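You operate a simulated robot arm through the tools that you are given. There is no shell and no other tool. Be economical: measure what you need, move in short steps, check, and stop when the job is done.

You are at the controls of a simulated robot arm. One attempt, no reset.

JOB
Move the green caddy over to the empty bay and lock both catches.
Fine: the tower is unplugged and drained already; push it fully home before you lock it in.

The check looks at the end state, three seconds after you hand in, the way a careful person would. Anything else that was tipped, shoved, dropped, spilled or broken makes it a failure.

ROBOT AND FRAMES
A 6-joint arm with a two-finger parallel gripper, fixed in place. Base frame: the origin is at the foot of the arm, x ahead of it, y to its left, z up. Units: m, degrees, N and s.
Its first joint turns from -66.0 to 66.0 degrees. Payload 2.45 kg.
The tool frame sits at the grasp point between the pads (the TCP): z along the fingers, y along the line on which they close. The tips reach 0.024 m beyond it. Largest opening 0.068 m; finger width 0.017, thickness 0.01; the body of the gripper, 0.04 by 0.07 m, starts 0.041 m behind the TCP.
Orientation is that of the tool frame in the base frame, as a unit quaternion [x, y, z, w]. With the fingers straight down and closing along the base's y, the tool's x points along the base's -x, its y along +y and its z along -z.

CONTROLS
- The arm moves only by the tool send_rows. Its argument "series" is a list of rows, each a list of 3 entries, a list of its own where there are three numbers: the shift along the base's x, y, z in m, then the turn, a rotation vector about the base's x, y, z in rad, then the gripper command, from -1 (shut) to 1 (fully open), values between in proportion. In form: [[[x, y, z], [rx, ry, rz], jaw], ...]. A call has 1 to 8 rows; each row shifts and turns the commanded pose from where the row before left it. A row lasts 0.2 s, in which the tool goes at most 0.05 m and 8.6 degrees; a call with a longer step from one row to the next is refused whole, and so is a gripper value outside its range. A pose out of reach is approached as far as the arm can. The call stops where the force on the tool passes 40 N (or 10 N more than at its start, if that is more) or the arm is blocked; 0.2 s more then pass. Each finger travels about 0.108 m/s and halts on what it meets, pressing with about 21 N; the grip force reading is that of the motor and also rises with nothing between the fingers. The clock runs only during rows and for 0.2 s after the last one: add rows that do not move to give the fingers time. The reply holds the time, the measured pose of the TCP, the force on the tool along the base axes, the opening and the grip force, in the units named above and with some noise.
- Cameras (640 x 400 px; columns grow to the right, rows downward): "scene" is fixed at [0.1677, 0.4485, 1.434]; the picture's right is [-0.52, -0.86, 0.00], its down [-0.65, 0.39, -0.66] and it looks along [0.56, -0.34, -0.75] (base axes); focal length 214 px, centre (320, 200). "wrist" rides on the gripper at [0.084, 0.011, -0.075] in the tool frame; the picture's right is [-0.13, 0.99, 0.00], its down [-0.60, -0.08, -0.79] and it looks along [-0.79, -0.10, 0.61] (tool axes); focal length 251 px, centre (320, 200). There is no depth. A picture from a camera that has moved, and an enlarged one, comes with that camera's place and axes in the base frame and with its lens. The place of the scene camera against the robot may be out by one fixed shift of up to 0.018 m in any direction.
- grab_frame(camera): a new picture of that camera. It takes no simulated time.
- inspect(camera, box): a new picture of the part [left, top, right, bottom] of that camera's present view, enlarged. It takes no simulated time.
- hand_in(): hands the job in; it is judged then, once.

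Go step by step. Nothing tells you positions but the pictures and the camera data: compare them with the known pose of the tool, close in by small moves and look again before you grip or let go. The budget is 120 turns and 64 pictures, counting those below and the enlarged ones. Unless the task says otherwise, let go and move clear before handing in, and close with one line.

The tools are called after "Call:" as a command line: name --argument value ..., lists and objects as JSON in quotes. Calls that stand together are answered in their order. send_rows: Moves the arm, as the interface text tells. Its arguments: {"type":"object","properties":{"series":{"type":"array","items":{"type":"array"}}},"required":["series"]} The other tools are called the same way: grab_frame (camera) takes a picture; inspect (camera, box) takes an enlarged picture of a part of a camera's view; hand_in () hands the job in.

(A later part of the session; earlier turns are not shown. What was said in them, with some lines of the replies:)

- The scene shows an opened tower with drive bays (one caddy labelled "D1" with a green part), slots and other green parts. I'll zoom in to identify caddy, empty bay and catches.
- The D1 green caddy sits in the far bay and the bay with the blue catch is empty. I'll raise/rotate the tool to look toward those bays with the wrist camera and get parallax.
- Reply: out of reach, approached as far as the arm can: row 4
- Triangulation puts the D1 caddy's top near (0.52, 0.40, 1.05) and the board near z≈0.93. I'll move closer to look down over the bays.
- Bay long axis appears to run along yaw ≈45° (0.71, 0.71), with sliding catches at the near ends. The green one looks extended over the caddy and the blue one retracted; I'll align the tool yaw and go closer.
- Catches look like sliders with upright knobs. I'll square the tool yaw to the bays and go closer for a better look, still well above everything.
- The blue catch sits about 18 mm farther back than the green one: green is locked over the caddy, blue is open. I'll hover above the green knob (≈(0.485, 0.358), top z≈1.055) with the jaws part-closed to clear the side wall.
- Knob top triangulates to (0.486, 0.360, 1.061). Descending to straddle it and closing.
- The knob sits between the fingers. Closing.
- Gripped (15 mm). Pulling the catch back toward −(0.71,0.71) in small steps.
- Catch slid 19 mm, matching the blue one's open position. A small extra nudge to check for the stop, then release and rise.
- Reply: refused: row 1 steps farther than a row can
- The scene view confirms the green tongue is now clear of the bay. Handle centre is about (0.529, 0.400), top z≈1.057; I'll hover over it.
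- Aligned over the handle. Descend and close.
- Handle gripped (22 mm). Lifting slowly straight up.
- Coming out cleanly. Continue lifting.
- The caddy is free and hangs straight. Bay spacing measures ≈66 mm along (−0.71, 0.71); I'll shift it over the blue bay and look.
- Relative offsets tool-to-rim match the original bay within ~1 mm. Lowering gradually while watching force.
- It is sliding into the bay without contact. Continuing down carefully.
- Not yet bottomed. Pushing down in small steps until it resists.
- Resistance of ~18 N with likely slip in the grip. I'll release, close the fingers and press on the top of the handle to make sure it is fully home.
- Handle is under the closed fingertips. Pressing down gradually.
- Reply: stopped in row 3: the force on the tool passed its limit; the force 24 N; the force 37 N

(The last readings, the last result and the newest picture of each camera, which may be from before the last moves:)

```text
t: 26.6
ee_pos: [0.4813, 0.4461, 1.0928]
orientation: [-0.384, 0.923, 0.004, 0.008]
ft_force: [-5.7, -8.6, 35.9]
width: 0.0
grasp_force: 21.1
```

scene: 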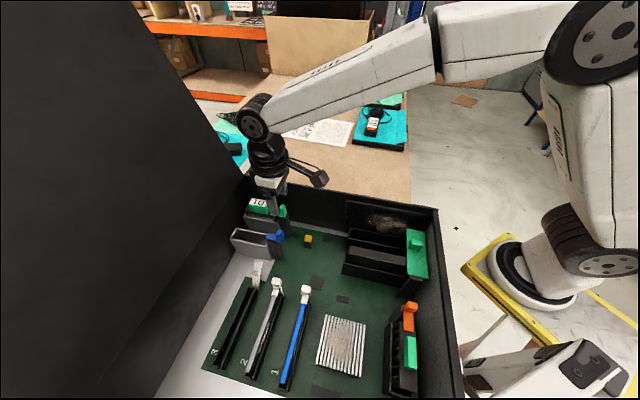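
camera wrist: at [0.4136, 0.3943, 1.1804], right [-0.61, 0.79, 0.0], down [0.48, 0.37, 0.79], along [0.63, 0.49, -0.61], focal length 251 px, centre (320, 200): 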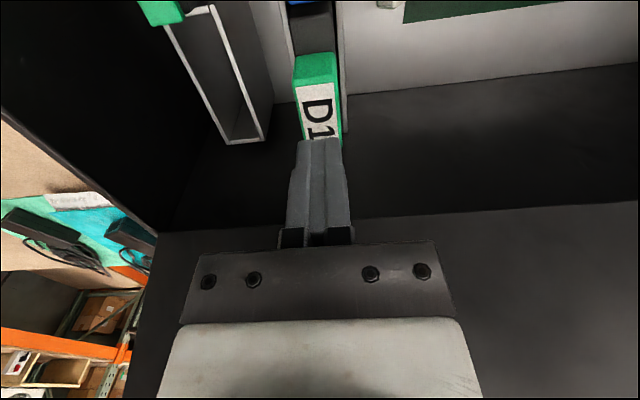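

Solid at 36 N with no further travel: the caddy is home. Now rising and moving over the blue knob at about (0.426, 0.393).

Call:
send_rows --series '[[[0, 0, 0.015], [0, 0, 0], -1], [[0, 0, 0.01], [0, 0, 0], 0.3], [[-0.02, -0.02, 0], [0, 0, 0], 0.3], [[-0.02, -0.02, 0], [0, 0, 0], 0.3], [[-0.0148, -0.014, -0.005], [0, 0, 0], 0.3], [[0, 0, 0], [0, 0, 0], 0.3]]'

Call:
inspect --camera "wrist" --box '[220, 60, 420, 220]'

```text
t: 28.0
ee_pos: [0.4251, 0.3911, 1.1063]
orientation: [-0.385, 0.923, 0.001, 0.003]
ft_force: [0.1, 0.9, -0.2]
width: 0.0444
grasp_force: 0.1
```

```text
2.50 times, centred on (320, 140) of wrist
camera zoom: at [0.3584, 0.339, 1.1804], right [-0.61, 0.79, 0.0], down [0.48, 0.37, 0.8], along [0.63, 0.49, -0.6], focal length 629 px, centre (320, 350)
```

zoom: 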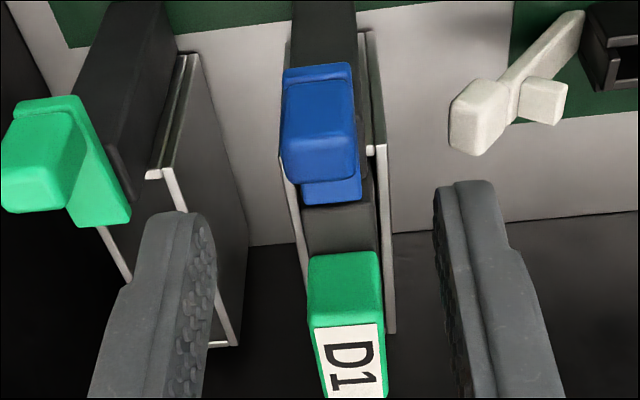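

Knob is centred between the fingers; narrowing the opening slightly to stay clear of the white lever and descending.

Call:
send_rows --series '[[[0.0006, 0.0014, 0], [0, 0, 0], 0.0], [[0, 0, -0.02], [0, 0, 0], 0.0], [[0, 0, -0.019], [0, 0, 0], 0.0], [[0, 0, 0], [0, 0, 0], 0.0]]'

Call:
grab_frame --camera "wrist"

```text
t: 29.0
ee_pos: [0.4275, 0.3938, 1.0688]
orientation: [-0.385, 0.923, 0.002, 0.003]
ft_force: [-0.6, 0.4, -0.2]
width: 0.0341
grasp_force: 0.2
```

```text
17 pictures are left
camera wrist: at [0.3589, 0.3417, 1.1414], right [-0.61, 0.79, 0.0], down [0.48, 0.37, 0.8], along [0.63, 0.49, -0.6], focal length 251 px, centre (320, 200)
```

wrist: 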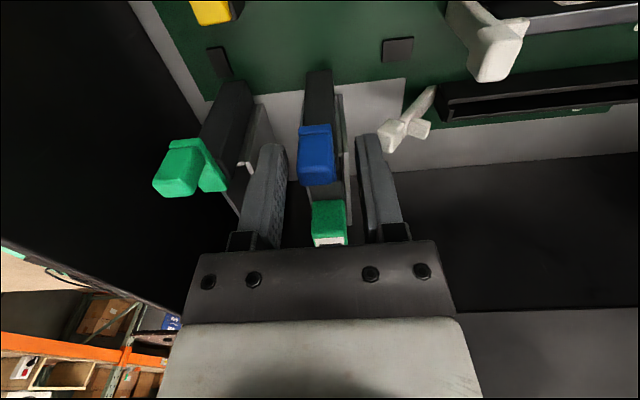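

Straddling the blue knob. Closing on it.

Call:
send_rows --series '[[[0, 0, -0.002], [0, 0, 0], -0.3], [[0, 0, 0], [0, 0, 0], -0.7], [[0, 0, 0], [0, 0, 0], -1], [[0, 0, 0], [0, 0, 0], -1]]'

```text
t: 30.0
ee_pos: [0.4283, 0.3931, 1.0667]
orientation: [-0.385, 0.923, 0.002, 0.003]
ft_force: [8.7, -7.0, 1.9]
width: 0.0152
grasp_force: 20.8
```

Gripped. Slide the catch forward 19 mm, easing the sideways load.

Call:
send_rows --series '[[[0.003, 0.001, 0], [0, 0, 0], -1], [[0.003, 0.003, 0], [0, 0, 0], -1], [[0.003, 0.003, 0], [0, 0, 0], -1], [[0.003, 0.003, 0], [0, 0, 0], -1], [[0.0015, 0.0015, 0], [0, 0, 0], -1], [[0, 0, 0], [0, 0, 0], -1]]'

Call:
inspect --camera "wrist" --box '[230, 80, 430, 240]'

```text
t: 31.4
ee_pos: [0.4398, 0.4043, 1.0669]
orientation: [-0.386, 0.923, 0.002, 0.004]
ft_force: [-3.6, 4.2, 0.1]
width: 0.0153
grasp_force: 21.0
```

```text
2.50 times, centred on (330, 160) of wrist
camera zoom: at [0.3723, 0.3532, 1.1397], right [-0.61, 0.79, 0.0], down [0.48, 0.37, 0.8], along [0.63, 0.49, -0.6], focal length 629 px, centre (295, 300)
```

zoom: 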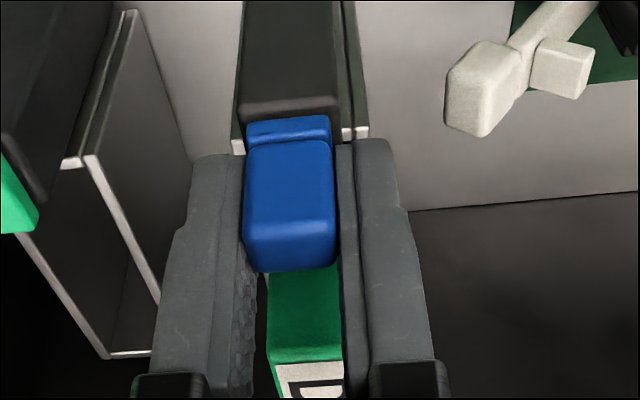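

Nearly at the same place as the green catch was when locked. Push on to its stop.

Call:
send_rows --series '[[[0.001, 0.001, 0], [0, 0, 0], -1], [[0.001, 0.001, 0], [0, 0, 0], -1], [[0, 0, 0], [0, 0, 0], -1]]'

```text
t: 32.2
ee_pos: [0.4412, 0.4064, 1.0669]
orientation: [-0.385, 0.923, 0.002, 0.003]
ft_force: [-13.8, -2.0, 3.3]
width: 0.0155
grasp_force: 21.3
```

Call:
send_rows --series '[[[0.0012, 0.0012, 0], [0, 0, 0], -1], [[0, 0, 0], [0, 0, 0], -1]]'

Call:
inspect --camera "wrist" --box '[230, 80, 430, 240]'

```text
t: 32.8
ee_pos: [0.4412, 0.4077, 1.0666]
orientation: [-0.386, 0.923, 0.002, 0.003]
ft_force: [-21.2, -4.5, 2.4]
width: 0.0156
grasp_force: 20.9
```

```text
2.50 times, centred on (330, 160) of wrist
camera zoom: at [0.3749, 0.3559, 1.1398], right [-0.61, 0.79, 0.0], down [0.48, 0.37, 0.8], along [0.63, 0.49, -0.6], focal length 629 px, centre (295, 300)
```

zoom: 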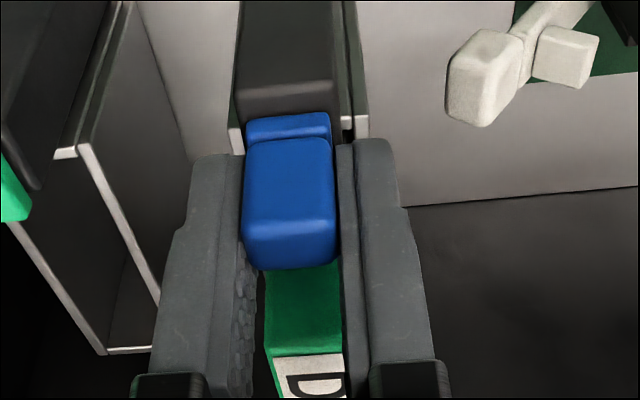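

Blue catch is against its stop. Release, rise, and move over to the green catch (open at ≈(0.472, 0.345)).

Call:
send_rows --series '[[[-0.0015, -0.0015, 0], [0, 0, 0], -0.4], [[0, 0, 0], [0, 0, 0], 0.0], [[0, 0, 0], [0, 0, 0], 0.0], [[0, 0, 0.025], [0, 0, 0], 0.0], [[0, 0, 0.02], [0, 0, 0], 0.0], [[0.015, -0.03, 0], [0, 0, 0], 0.0], [[0.015, -0.03, 0], [0, 0, 0], 0.2], [[0, 0, 0], [0, 0, 0], 0.2]]'

Call:
inspect --camera "wrist" --box '[220, 60, 420, 220]'

Call:
inspect --camera "scene" --box '[225, 190, 305, 260]'

```text
t: 34.6
ee_pos: [0.4722, 0.3466, 1.1106]
orientation: [-0.386, 0.923, 0.003, 0.004]
ft_force: [-0.7, 0.6, -0.1]
width: 0.0407
grasp_force: 0.0
```

```text
2.50 times, centred on (320, 140) of wrist
camera zoom: at [0.4038, 0.2941, 1.1845], right [-0.61, 0.79, 0.0], down [0.48, 0.37, 0.8], along [0.63, 0.49, -0.6], focal length 629 px, centre (320, 350)
```

zoom: 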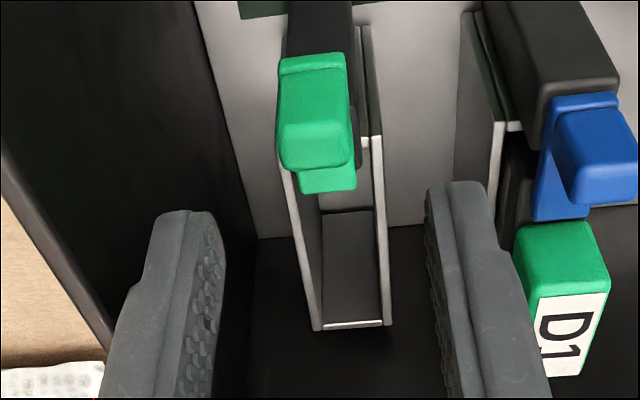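

```text
5.71 times, centred on (265, 225) of scene
camera zoom: at [0.1677, 0.4484, 1.434], right [-0.52, -0.86, 0.0], down [-0.65, 0.39, -0.66], along [0.56, -0.34, -0.75], focal length 1226 px, centre (634, 57)
```

zoom: 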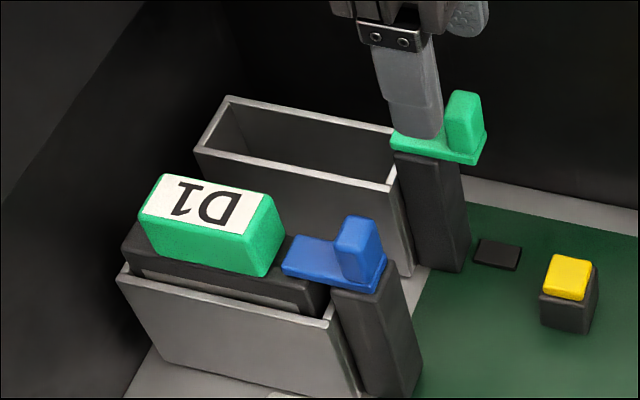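

Blue catch now locks the caddy. Descend on the green knob and grip it.

Call:
send_rows --series '[[[0, -0.0005, -0.022], [0, 0, 0], 0.2], [[0, 0, -0.022], [0, 0, 0], 0.2], [[0, 0, 0], [0, 0, 0], -0.3], [[0, 0, 0], [0, 0, 0], -0.7], [[0, 0, 0], [0, 0, 0], -1], [[0, 0, 0], [0, 0, 0], -1]]'

Call:
inspect --camera "wrist" --box '[230, 80, 430, 240]'

```text
t: 36.0
ee_pos: [0.4712, 0.3458, 1.0677]
orientation: [-0.386, 0.923, 0.002, 0.004]
ft_force: [4.5, -3.2, 0.3]
width: 0.0155
grasp_force: 20.8
```

```text
2.50 times, centred on (330, 160) of wrist
camera zoom: at [0.404, 0.2933, 1.1406], right [-0.61, 0.79, 0.0], down [0.48, 0.37, 0.8], along [0.63, 0.49, -0.6], focal length 629 px, centre (295, 300)
```

zoom: 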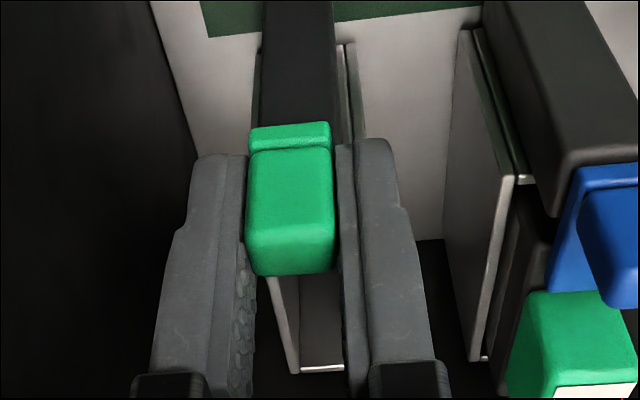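

Gripped. Sliding the green catch forward to its stop.

Call:
send_rows --series '[[[0.003, 0.0025, 0], [0, 0, 0], -1], [[0.003, 0.003, 0], [0, 0, 0], -1], [[0.003, 0.003, 0], [0, 0, 0], -1], [[0.003, 0.003, 0], [0, 0, 0], -1], [[0.002, 0.002, 0], [0, 0, 0], -1], [[0.001, 0.001, 0], [0, 0, 0], -1], [[0, 0, 0], [0, 0, 0], -1]]'

```text
t: 37.6
ee_pos: [0.486, 0.3582, 1.0669]
orientation: [-0.386, 0.923, 0.001, 0.003]
ft_force: [-7.0, -14.1, 6.6]
width: 0.0152
grasp_force: 21.2
```

Call:
send_rows --series '[[[0.001, 0.001, 0], [0, 0, 0], -1], [[0, 0, 0], [0, 0, 0], -1]]'

```text
t: 38.2
ee_pos: [0.4877, 0.3597, 1.0678]
orientation: [-0.385, 0.923, 0.002, 0.002]
ft_force: [-9.7, -16.9, 3.1]
width: 0.0154
grasp_force: 21.1
```

Force is climbing against the stop (~19 N) after ~20 mm of travel. Releasing and retracting clear to check.

Call:
send_rows --series '[[[-0.0012, -0.0012, 0], [0, 0, 0], -0.4], [[0, 0, 0], [0, 0, 0], 0.2], [[0, 0, 0], [0, 0, 0], 0.2], [[0, 0, 0.025], [0, 0, 0], 0.2], [[0, 0, 0.03], [0, 0, 0], 0.2], [[-0.02, -0.02, 0.03], [0, 0, 0], 0.2], [[-0.025, -0.025, 0.03], [0, 0, 0], 0.2], [[-0.025, -0.025, 0.02], [0, 0, 0], 0.2]]'

Call:
inspect --camera "scene" --box '[225, 190, 305, 260]'

Call:
grab_frame --camera "scene"

Call:
grab_frame --camera "wrist"

```text
t: 40.0
ee_pos: [0.4163, 0.2904, 1.2026]
orientation: [-0.385, 0.923, 0.002, 0.005]
ft_force: [0.2, 0.3, 0.0]
width: 0.0406
grasp_force: 0.1
```

```text
5.71 times, centred on (265, 225) of scene
camera zoom: at [0.1677, 0.4484, 1.4341], right [-0.52, -0.86, 0.0], down [-0.65, 0.39, -0.66], along [0.56, -0.34, -0.75], focal length 1226 px, centre (634, 57)
```

zoom: 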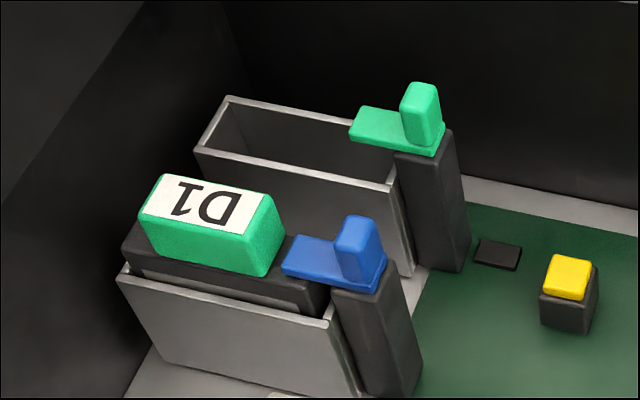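

```text
10 pictures are left
```

scene: 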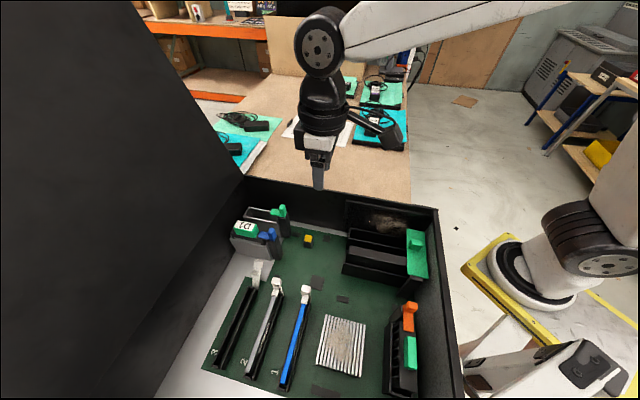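

```text
9 pictures are left
camera wrist: at [0.3481, 0.2393, 1.2768], right [-0.61, 0.79, 0.0], down [0.48, 0.37, 0.8], along [0.63, 0.49, -0.6], focal length 251 px, centre (320, 200)
```

wrist: 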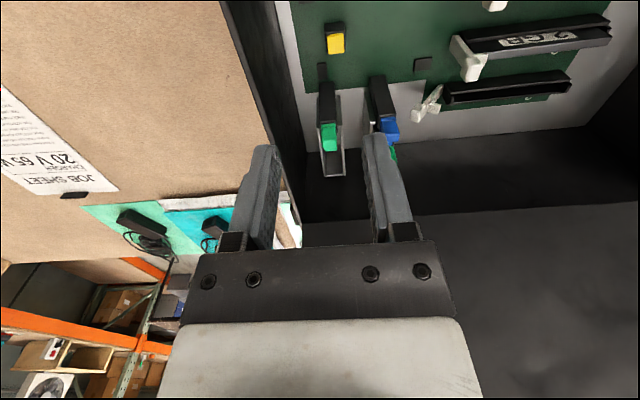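

Both catches are extended to their stops, the D1 caddy sits home in the blue bay, nothing else was disturbed, and the arm is clear. Handing in.

Call:
hand_in

```text
The job is handed in.
```

I moved the green D1 caddy to the empty bay, pressed it down until it wouldn't go any further (about 36 N), and slid both catches to their locked stops. The final pictures showed nothing else disturbed.
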